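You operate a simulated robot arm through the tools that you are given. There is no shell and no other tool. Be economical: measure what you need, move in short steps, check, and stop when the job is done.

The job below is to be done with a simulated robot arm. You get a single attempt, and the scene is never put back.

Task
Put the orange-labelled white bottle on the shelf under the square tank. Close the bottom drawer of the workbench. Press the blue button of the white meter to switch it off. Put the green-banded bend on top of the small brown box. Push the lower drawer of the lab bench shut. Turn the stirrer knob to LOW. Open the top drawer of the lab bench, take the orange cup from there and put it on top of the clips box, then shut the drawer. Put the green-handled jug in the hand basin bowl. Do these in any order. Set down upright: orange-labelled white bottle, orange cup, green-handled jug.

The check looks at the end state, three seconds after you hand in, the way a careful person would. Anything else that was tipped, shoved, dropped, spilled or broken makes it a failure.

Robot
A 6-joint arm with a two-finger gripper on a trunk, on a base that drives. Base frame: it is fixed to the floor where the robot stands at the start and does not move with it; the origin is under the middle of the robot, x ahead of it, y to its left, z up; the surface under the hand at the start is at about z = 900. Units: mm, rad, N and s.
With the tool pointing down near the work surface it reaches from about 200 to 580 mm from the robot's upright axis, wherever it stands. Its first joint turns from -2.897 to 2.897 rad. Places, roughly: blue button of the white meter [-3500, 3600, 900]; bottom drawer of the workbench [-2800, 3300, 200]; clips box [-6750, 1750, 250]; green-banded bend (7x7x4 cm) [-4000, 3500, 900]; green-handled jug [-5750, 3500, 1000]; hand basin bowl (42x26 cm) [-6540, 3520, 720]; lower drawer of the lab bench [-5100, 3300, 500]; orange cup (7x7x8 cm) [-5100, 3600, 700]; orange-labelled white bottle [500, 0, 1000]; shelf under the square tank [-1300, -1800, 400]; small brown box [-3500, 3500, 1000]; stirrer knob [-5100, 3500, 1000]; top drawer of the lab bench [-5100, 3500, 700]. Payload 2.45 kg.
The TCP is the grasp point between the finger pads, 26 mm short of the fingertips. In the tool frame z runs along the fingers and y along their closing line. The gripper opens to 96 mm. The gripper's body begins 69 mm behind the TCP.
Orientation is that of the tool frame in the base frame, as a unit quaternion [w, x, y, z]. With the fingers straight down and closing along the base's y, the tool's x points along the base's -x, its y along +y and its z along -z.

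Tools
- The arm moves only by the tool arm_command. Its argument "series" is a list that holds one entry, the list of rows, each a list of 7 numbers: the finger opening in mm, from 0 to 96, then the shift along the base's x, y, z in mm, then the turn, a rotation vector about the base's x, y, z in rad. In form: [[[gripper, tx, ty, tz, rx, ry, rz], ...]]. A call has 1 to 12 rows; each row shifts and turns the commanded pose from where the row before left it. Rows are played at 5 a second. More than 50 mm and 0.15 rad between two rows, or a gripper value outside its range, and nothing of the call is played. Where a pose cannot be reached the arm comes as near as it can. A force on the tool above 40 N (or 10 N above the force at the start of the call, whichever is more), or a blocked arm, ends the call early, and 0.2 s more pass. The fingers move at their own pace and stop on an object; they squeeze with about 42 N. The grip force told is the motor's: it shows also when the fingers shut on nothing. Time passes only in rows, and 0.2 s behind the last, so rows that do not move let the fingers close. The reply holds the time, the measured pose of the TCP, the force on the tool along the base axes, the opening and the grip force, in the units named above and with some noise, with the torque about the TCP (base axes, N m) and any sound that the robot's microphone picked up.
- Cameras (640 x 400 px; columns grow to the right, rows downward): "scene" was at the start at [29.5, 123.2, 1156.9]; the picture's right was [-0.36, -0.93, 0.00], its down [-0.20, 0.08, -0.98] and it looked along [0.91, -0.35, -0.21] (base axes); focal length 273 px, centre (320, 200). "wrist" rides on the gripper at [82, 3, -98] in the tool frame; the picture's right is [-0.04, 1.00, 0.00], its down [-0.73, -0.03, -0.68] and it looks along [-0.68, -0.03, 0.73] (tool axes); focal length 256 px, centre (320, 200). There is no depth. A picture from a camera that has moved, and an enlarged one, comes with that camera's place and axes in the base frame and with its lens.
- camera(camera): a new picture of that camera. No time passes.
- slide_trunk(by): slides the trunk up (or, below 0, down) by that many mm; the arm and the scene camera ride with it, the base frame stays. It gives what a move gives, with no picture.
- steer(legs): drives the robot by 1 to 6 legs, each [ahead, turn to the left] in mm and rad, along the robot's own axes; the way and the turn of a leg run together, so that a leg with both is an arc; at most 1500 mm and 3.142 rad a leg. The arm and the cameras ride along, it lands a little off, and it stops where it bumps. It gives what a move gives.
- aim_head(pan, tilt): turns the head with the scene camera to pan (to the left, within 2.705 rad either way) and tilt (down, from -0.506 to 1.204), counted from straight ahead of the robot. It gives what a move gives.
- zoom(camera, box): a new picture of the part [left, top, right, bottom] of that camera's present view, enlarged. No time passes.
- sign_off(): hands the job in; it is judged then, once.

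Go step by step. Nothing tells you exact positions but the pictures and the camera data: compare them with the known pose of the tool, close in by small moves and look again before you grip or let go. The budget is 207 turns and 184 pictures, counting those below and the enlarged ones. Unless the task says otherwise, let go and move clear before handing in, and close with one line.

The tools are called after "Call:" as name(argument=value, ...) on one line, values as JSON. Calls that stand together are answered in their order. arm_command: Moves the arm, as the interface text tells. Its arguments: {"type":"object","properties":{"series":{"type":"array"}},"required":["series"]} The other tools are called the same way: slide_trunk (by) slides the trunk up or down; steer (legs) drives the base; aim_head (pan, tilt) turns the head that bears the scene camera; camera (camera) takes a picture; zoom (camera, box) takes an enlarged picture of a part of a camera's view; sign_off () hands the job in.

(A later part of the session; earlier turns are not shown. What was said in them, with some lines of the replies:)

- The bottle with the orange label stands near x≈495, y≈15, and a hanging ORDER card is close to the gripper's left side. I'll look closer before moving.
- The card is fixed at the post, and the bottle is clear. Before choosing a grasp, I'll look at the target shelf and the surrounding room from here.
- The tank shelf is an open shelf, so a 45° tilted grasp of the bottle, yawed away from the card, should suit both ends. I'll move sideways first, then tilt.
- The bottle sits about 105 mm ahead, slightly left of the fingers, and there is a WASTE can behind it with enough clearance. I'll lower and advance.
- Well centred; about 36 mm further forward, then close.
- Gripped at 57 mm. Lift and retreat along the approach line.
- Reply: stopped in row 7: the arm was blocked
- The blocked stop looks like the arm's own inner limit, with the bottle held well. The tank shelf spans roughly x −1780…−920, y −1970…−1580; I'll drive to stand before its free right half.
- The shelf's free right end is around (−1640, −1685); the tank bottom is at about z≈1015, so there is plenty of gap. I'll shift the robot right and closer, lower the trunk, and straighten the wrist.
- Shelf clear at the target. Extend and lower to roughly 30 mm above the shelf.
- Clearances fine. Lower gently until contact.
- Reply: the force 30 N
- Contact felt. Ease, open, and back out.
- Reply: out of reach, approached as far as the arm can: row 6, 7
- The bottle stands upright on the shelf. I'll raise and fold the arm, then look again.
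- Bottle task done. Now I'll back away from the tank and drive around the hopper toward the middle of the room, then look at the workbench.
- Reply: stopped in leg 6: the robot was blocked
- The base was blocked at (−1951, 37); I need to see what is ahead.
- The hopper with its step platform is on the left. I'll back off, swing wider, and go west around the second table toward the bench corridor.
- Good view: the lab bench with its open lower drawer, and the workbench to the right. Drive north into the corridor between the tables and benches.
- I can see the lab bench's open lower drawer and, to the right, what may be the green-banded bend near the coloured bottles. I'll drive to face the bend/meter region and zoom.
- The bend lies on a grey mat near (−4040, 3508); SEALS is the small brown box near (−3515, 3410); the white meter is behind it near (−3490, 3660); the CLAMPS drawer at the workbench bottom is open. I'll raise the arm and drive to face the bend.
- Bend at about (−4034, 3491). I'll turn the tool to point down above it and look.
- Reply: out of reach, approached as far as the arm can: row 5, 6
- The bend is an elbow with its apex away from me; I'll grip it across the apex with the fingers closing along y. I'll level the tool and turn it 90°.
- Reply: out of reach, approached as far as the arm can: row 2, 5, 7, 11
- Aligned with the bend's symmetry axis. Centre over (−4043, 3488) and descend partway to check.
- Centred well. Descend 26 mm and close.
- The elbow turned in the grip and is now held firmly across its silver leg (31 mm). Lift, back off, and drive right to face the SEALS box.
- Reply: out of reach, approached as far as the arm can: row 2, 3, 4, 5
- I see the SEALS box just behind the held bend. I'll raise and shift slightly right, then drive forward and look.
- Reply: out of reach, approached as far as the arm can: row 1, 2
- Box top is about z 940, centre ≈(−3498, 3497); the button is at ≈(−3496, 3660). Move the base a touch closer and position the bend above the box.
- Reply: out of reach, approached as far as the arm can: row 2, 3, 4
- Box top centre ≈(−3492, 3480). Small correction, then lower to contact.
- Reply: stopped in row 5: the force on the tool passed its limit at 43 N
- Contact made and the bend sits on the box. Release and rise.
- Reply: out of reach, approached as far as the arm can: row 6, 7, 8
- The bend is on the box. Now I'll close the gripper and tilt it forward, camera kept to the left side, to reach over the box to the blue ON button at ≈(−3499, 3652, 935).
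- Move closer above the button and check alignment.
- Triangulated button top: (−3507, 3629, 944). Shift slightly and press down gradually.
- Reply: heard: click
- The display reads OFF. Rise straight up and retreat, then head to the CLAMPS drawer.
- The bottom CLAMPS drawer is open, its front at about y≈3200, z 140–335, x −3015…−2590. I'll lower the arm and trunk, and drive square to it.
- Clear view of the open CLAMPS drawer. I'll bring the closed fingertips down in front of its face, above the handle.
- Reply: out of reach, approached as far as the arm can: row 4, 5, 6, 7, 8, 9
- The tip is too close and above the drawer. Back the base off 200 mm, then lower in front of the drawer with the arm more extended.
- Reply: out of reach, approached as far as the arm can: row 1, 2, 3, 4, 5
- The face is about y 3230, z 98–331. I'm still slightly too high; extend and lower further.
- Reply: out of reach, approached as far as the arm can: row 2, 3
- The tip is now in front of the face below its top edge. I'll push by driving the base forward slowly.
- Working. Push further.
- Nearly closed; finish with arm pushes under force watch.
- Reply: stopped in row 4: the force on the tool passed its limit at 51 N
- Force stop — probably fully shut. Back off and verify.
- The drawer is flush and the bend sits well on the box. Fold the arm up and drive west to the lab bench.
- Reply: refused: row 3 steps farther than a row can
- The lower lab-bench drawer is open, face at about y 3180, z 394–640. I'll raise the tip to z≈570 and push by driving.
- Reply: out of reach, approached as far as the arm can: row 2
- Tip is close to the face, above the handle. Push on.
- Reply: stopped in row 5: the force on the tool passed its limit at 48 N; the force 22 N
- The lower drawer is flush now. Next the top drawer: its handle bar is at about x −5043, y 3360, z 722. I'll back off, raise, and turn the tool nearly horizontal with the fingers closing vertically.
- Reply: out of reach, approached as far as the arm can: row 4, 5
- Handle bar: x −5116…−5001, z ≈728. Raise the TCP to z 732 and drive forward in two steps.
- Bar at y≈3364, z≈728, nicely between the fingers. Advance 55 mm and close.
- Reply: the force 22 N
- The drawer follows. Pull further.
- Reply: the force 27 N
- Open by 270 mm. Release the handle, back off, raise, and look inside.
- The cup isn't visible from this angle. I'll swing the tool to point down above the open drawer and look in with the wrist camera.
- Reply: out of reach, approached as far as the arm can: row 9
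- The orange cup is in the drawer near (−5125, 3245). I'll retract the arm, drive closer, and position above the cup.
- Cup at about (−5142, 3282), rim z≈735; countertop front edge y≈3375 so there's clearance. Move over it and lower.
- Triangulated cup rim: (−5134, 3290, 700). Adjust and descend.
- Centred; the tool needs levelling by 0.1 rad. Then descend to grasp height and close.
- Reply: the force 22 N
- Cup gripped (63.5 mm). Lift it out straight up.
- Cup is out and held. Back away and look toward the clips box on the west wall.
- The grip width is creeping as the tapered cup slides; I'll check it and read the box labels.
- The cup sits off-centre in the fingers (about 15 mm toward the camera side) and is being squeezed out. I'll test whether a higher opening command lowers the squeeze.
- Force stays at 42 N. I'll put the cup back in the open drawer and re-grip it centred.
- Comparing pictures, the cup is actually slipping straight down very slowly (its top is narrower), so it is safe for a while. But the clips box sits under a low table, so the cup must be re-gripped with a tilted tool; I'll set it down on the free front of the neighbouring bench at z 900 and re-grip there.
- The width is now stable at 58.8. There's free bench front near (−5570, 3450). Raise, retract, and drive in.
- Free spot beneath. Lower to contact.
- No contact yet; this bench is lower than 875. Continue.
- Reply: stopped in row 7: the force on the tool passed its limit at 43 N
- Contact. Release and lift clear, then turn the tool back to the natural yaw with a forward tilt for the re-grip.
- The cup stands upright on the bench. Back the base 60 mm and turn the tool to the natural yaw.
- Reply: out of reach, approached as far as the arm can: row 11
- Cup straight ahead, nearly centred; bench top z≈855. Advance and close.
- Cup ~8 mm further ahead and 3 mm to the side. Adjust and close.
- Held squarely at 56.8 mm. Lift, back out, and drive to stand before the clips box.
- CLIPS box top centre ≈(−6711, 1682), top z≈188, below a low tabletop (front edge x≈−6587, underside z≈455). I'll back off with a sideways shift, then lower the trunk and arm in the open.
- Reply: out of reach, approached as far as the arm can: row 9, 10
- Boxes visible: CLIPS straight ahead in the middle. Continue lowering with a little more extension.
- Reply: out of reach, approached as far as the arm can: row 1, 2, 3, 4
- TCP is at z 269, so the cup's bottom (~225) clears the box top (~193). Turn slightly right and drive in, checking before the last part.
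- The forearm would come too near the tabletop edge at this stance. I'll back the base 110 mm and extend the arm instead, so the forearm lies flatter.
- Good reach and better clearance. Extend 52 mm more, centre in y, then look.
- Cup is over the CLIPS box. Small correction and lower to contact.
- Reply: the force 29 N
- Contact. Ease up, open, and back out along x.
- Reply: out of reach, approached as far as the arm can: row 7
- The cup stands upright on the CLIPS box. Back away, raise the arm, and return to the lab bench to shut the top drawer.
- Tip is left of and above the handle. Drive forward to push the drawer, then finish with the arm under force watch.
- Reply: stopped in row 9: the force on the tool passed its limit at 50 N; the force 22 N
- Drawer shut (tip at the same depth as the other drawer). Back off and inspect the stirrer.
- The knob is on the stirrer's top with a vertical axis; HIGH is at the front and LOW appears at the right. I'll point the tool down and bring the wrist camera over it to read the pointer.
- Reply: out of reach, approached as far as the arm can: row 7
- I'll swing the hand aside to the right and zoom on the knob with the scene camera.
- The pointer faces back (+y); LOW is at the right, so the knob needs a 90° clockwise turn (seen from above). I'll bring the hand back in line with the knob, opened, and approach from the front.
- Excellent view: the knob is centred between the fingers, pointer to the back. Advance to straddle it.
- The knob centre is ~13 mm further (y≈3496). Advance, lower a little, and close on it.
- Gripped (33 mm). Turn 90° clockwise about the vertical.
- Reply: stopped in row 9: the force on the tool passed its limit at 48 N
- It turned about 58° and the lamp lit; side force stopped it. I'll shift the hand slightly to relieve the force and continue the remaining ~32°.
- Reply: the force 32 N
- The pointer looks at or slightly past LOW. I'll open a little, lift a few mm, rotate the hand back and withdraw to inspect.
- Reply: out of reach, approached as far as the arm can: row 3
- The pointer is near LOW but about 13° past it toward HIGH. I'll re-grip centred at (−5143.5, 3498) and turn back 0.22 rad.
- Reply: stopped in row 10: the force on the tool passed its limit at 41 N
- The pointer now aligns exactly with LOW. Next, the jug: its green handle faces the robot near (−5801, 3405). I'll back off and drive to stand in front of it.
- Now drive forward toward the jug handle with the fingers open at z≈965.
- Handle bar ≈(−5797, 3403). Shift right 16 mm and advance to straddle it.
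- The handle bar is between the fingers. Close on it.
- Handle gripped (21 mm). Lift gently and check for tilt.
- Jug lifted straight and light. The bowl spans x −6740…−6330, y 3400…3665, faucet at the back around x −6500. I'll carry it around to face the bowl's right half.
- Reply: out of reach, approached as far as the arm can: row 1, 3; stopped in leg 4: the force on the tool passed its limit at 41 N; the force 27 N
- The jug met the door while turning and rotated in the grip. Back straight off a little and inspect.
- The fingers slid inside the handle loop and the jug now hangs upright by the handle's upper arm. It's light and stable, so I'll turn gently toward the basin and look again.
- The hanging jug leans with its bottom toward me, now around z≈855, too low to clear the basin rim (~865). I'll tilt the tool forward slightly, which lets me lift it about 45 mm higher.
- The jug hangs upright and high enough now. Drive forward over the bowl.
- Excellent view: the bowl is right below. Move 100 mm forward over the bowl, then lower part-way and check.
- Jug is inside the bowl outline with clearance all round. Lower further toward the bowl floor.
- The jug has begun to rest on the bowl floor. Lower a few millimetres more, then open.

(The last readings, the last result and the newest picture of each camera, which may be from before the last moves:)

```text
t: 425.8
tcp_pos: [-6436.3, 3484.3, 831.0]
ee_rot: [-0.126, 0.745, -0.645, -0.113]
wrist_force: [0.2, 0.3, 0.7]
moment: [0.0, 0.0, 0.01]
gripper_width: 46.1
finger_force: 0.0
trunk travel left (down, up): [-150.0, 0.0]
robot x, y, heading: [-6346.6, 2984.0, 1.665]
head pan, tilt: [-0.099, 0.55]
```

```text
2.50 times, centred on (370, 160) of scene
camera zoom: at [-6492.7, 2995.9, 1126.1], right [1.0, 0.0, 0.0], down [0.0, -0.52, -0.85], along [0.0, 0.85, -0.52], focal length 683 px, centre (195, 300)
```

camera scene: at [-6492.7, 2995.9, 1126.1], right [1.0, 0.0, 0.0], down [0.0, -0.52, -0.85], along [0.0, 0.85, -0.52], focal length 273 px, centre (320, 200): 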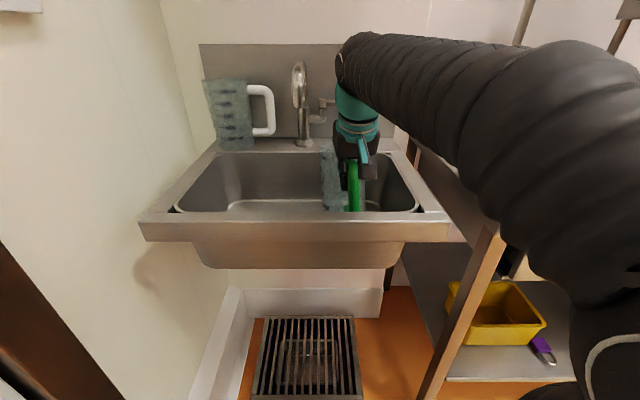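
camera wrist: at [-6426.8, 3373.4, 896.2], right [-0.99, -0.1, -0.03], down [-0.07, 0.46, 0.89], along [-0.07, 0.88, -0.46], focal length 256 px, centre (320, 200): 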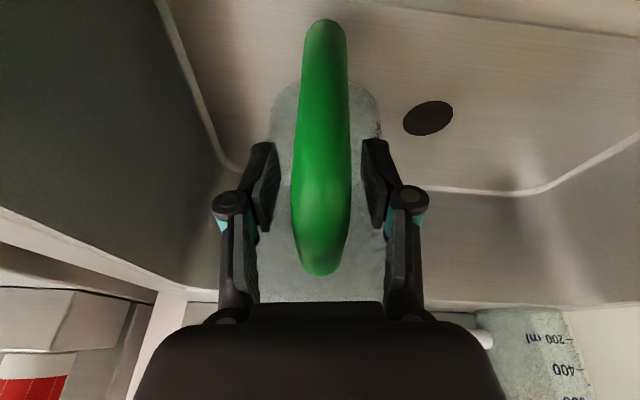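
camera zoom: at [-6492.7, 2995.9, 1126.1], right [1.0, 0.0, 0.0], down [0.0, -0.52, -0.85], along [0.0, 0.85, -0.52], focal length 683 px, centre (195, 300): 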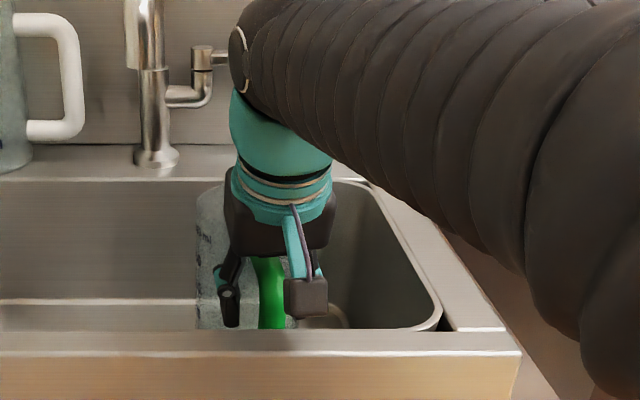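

Released; the jug settled upright. Withdraw along the tool axis.

Call:
arm_command(series=[[[46, 0, -4, 10, 0, 0, 0], [46, 0, -6, 15, 0, 0, 0], [46, 0, -7, 18, 0, 0, 0], [46, 0, -7, 20, 0, 0, 0], [46, 0, -8, 25, 0, 0, 0], [46, 0, -10, 30, 0, 0, 0], [46, 0, -12, 35, 0, 0, 0], [46, 0, -12, 35, 0, 0, 0]]])

Call:
camera(camera="wrist")

Call:
camera(camera="scene")

```text
t: 427.6
tcp_pos: [-6436.5, 3417.2, 1021.4]
ee_rot: [-0.127, 0.745, -0.644, -0.114]
wrist_force: [0.1, -0.9, -0.1]
moment: [0.0, 0.02, -0.04]
gripper_width: 46.0
finger_force: 0.1
trunk travel left (down, up): [-150.0, 0.0]
robot x, y, heading: [-6348.5, 2984.5, 1.668]
head pan, tilt: [-0.099, 0.55]
```

```text
12 pictures are left
camera wrist: at [-6427.7, 3307.1, 1085.7], right [-0.99, -0.1, -0.03], down [-0.07, 0.46, 0.88], along [-0.07, 0.88, -0.47], focal length 256 px, centre (320, 200)
```

wrist: 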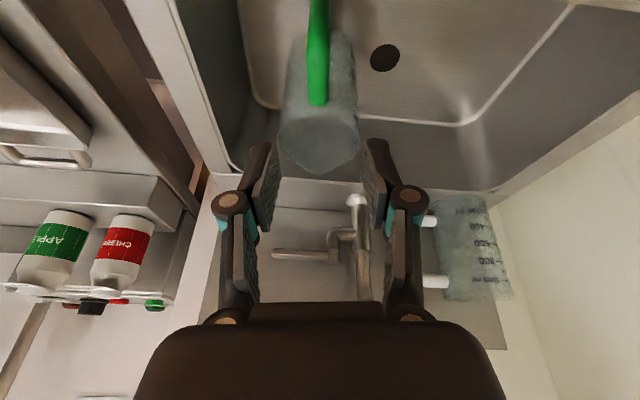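

```text
11 pictures are left
camera scene: at [-6492.7, 2996.0, 1126.1], right [1.0, 0.0, 0.0], down [0.0, -0.52, -0.85], along [0.0, 0.85, -0.52], focal length 273 px, centre (320, 200)
```

scene: 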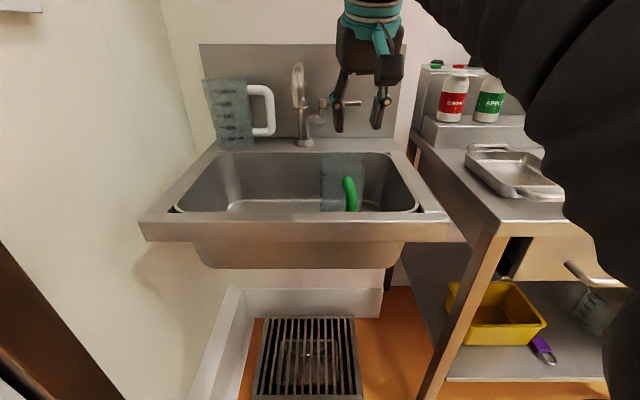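

The jug stands upright in the bowl. Back away and do final checks.

Call:
zoom(camera="scene", box=[260, 120, 440, 240])

Call:
steer(legs=[[-420, 0], [0, -1.2]])

Call:
aim_head(pan=0.4, tilt=0.3)

Call:
camera(camera="scene")

Call:
aim_head(pan=2.6, tilt=0.5)

Call:
camera(camera="scene")

```text
3.33 times, centred on (350, 180) of scene
camera zoom: at [-6492.7, 2996.0, 1126.1], right [1.0, 0.0, 0.0], down [0.0, -0.52, -0.85], along [0.0, 0.85, -0.52], focal length 911 px, centre (220, 267)
```

zoom: 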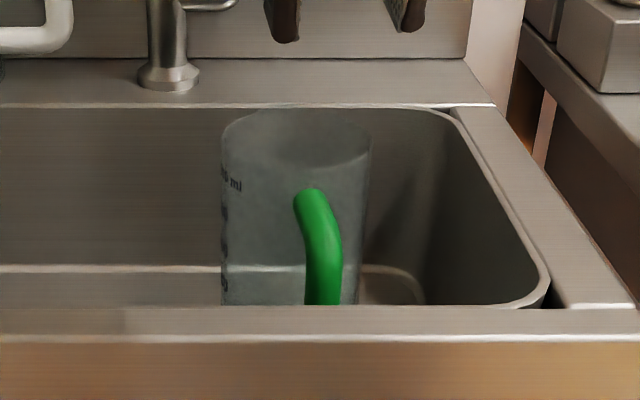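

```text
t: 433.1
tcp_pos: [-5929.5, 2808.0, 1019.7]
ee_rot: [0.168, -0.25, 0.953, 0.021]
wrist_force: [0.6, 0.2, -0.7]
moment: [0.0, 0.0, -0.04]
gripper_width: 45.7
finger_force: 0.0
trunk travel left (down, up): [-150.0, 0.0]
robot x, y, heading: [-6301.0, 2564.5, 0.465]
head pan, tilt: [-0.099, 0.55]
```

```text
t: 434.1
tcp_pos: [-5930.0, 2808.4, 1018.9]
ee_rot: [0.168, -0.25, 0.953, 0.022]
wrist_force: [0.6, -0.8, -0.7]
moment: [0.02, 0.0, 0.0]
gripper_width: 45.8
finger_force: 0.1
trunk travel left (down, up): [-150.0, 0.0]
robot x, y, heading: [-6303.6, 2565.9, 0.466]
head pan, tilt: [0.4, 0.3]
```

```text
9 pictures are left
camera scene: at [-6364.3, 2749.6, 1149.0], right [0.76, -0.65, 0.0], down [-0.19, -0.23, -0.96], along [0.62, 0.73, -0.3], focal length 273 px, centre (320, 200)
```

scene: 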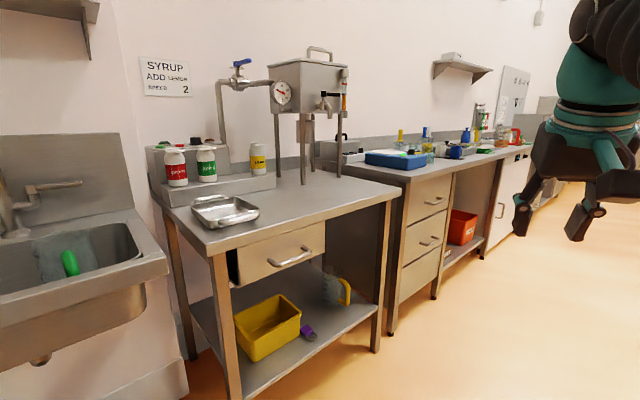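

```text
t: 436.1
tcp_pos: [-5927.9, 2808.6, 1020.3]
ee_rot: [0.168, -0.25, 0.953, 0.022]
wrist_force: [-0.6, 1.0, -0.1]
moment: [0.0, 0.0, 0.0]
gripper_width: 45.8
finger_force: 0.1
trunk travel left (down, up): [-150.0, 0.0]
robot x, y, heading: [-6301.1, 2569.0, 0.469]
head pan, tilt: [2.601, 0.499]
```

```text
8 pictures are left
camera scene: at [-6515.7, 2685.5, 1130.7], right [0.08, 1.0, 0.0], down [0.48, -0.04, -0.88], along [-0.88, 0.07, -0.48], focal length 273 px, centre (320, 200)
```

scene: 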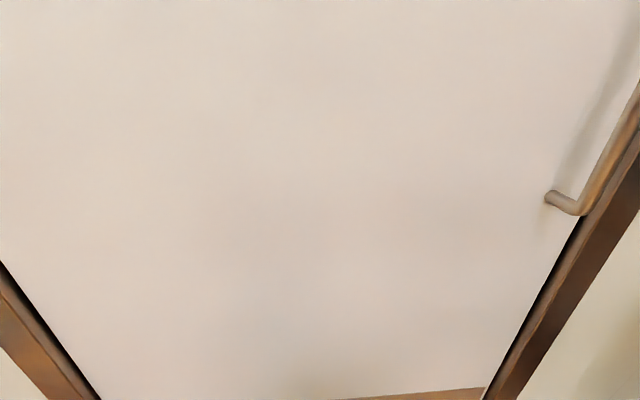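

Drawers look flush and the jug is fine. One last look at the cup on the clips box.

Call:
aim_head(pan=-2.45, tilt=0.6)

Call:
camera(camera="scene")

```text
t: 440.1
tcp_pos: [-5929.8, 2808.6, 1020.0]
ee_rot: [0.168, -0.25, 0.953, 0.022]
wrist_force: [-0.5, -0.2, 0.0]
moment: [0.0, -0.02, 0.03]
gripper_width: 45.9
finger_force: 0.1
trunk travel left (down, up): [-150.0, 0.0]
robot x, y, heading: [-6300.3, 2563.5, 0.469]
head pan, tilt: [-2.45, 0.6]
```

```text
7 pictures are left
camera scene: at [-6460.5, 2597.7, 1121.6], right [-0.92, 0.4, 0.0], down [0.23, 0.52, -0.83], along [-0.33, -0.76, -0.56], focal length 273 px, centre (320, 200)
```

scene: 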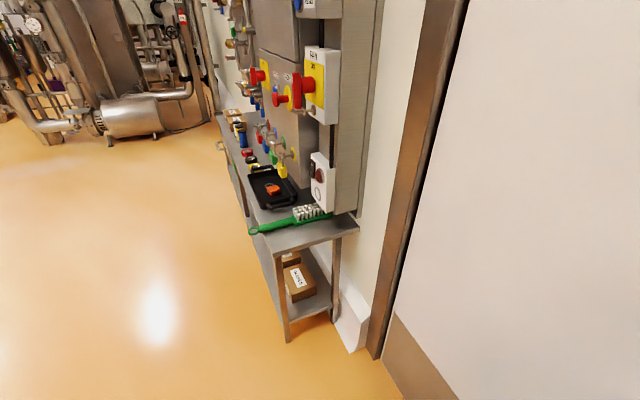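

The clips box is hidden from here, but I saw the cup upright on it right after releasing it, and nothing has touched it since. All the tasks are done and the hand is clear, so I'm handing in.

Call:
sign_off()

```text
The job is handed in.
```

I handed in the job with all eight tasks done and the gripper clear; at one point the jug bumped the door and slipped in the grip, but it now stands upright in the basin bowl.
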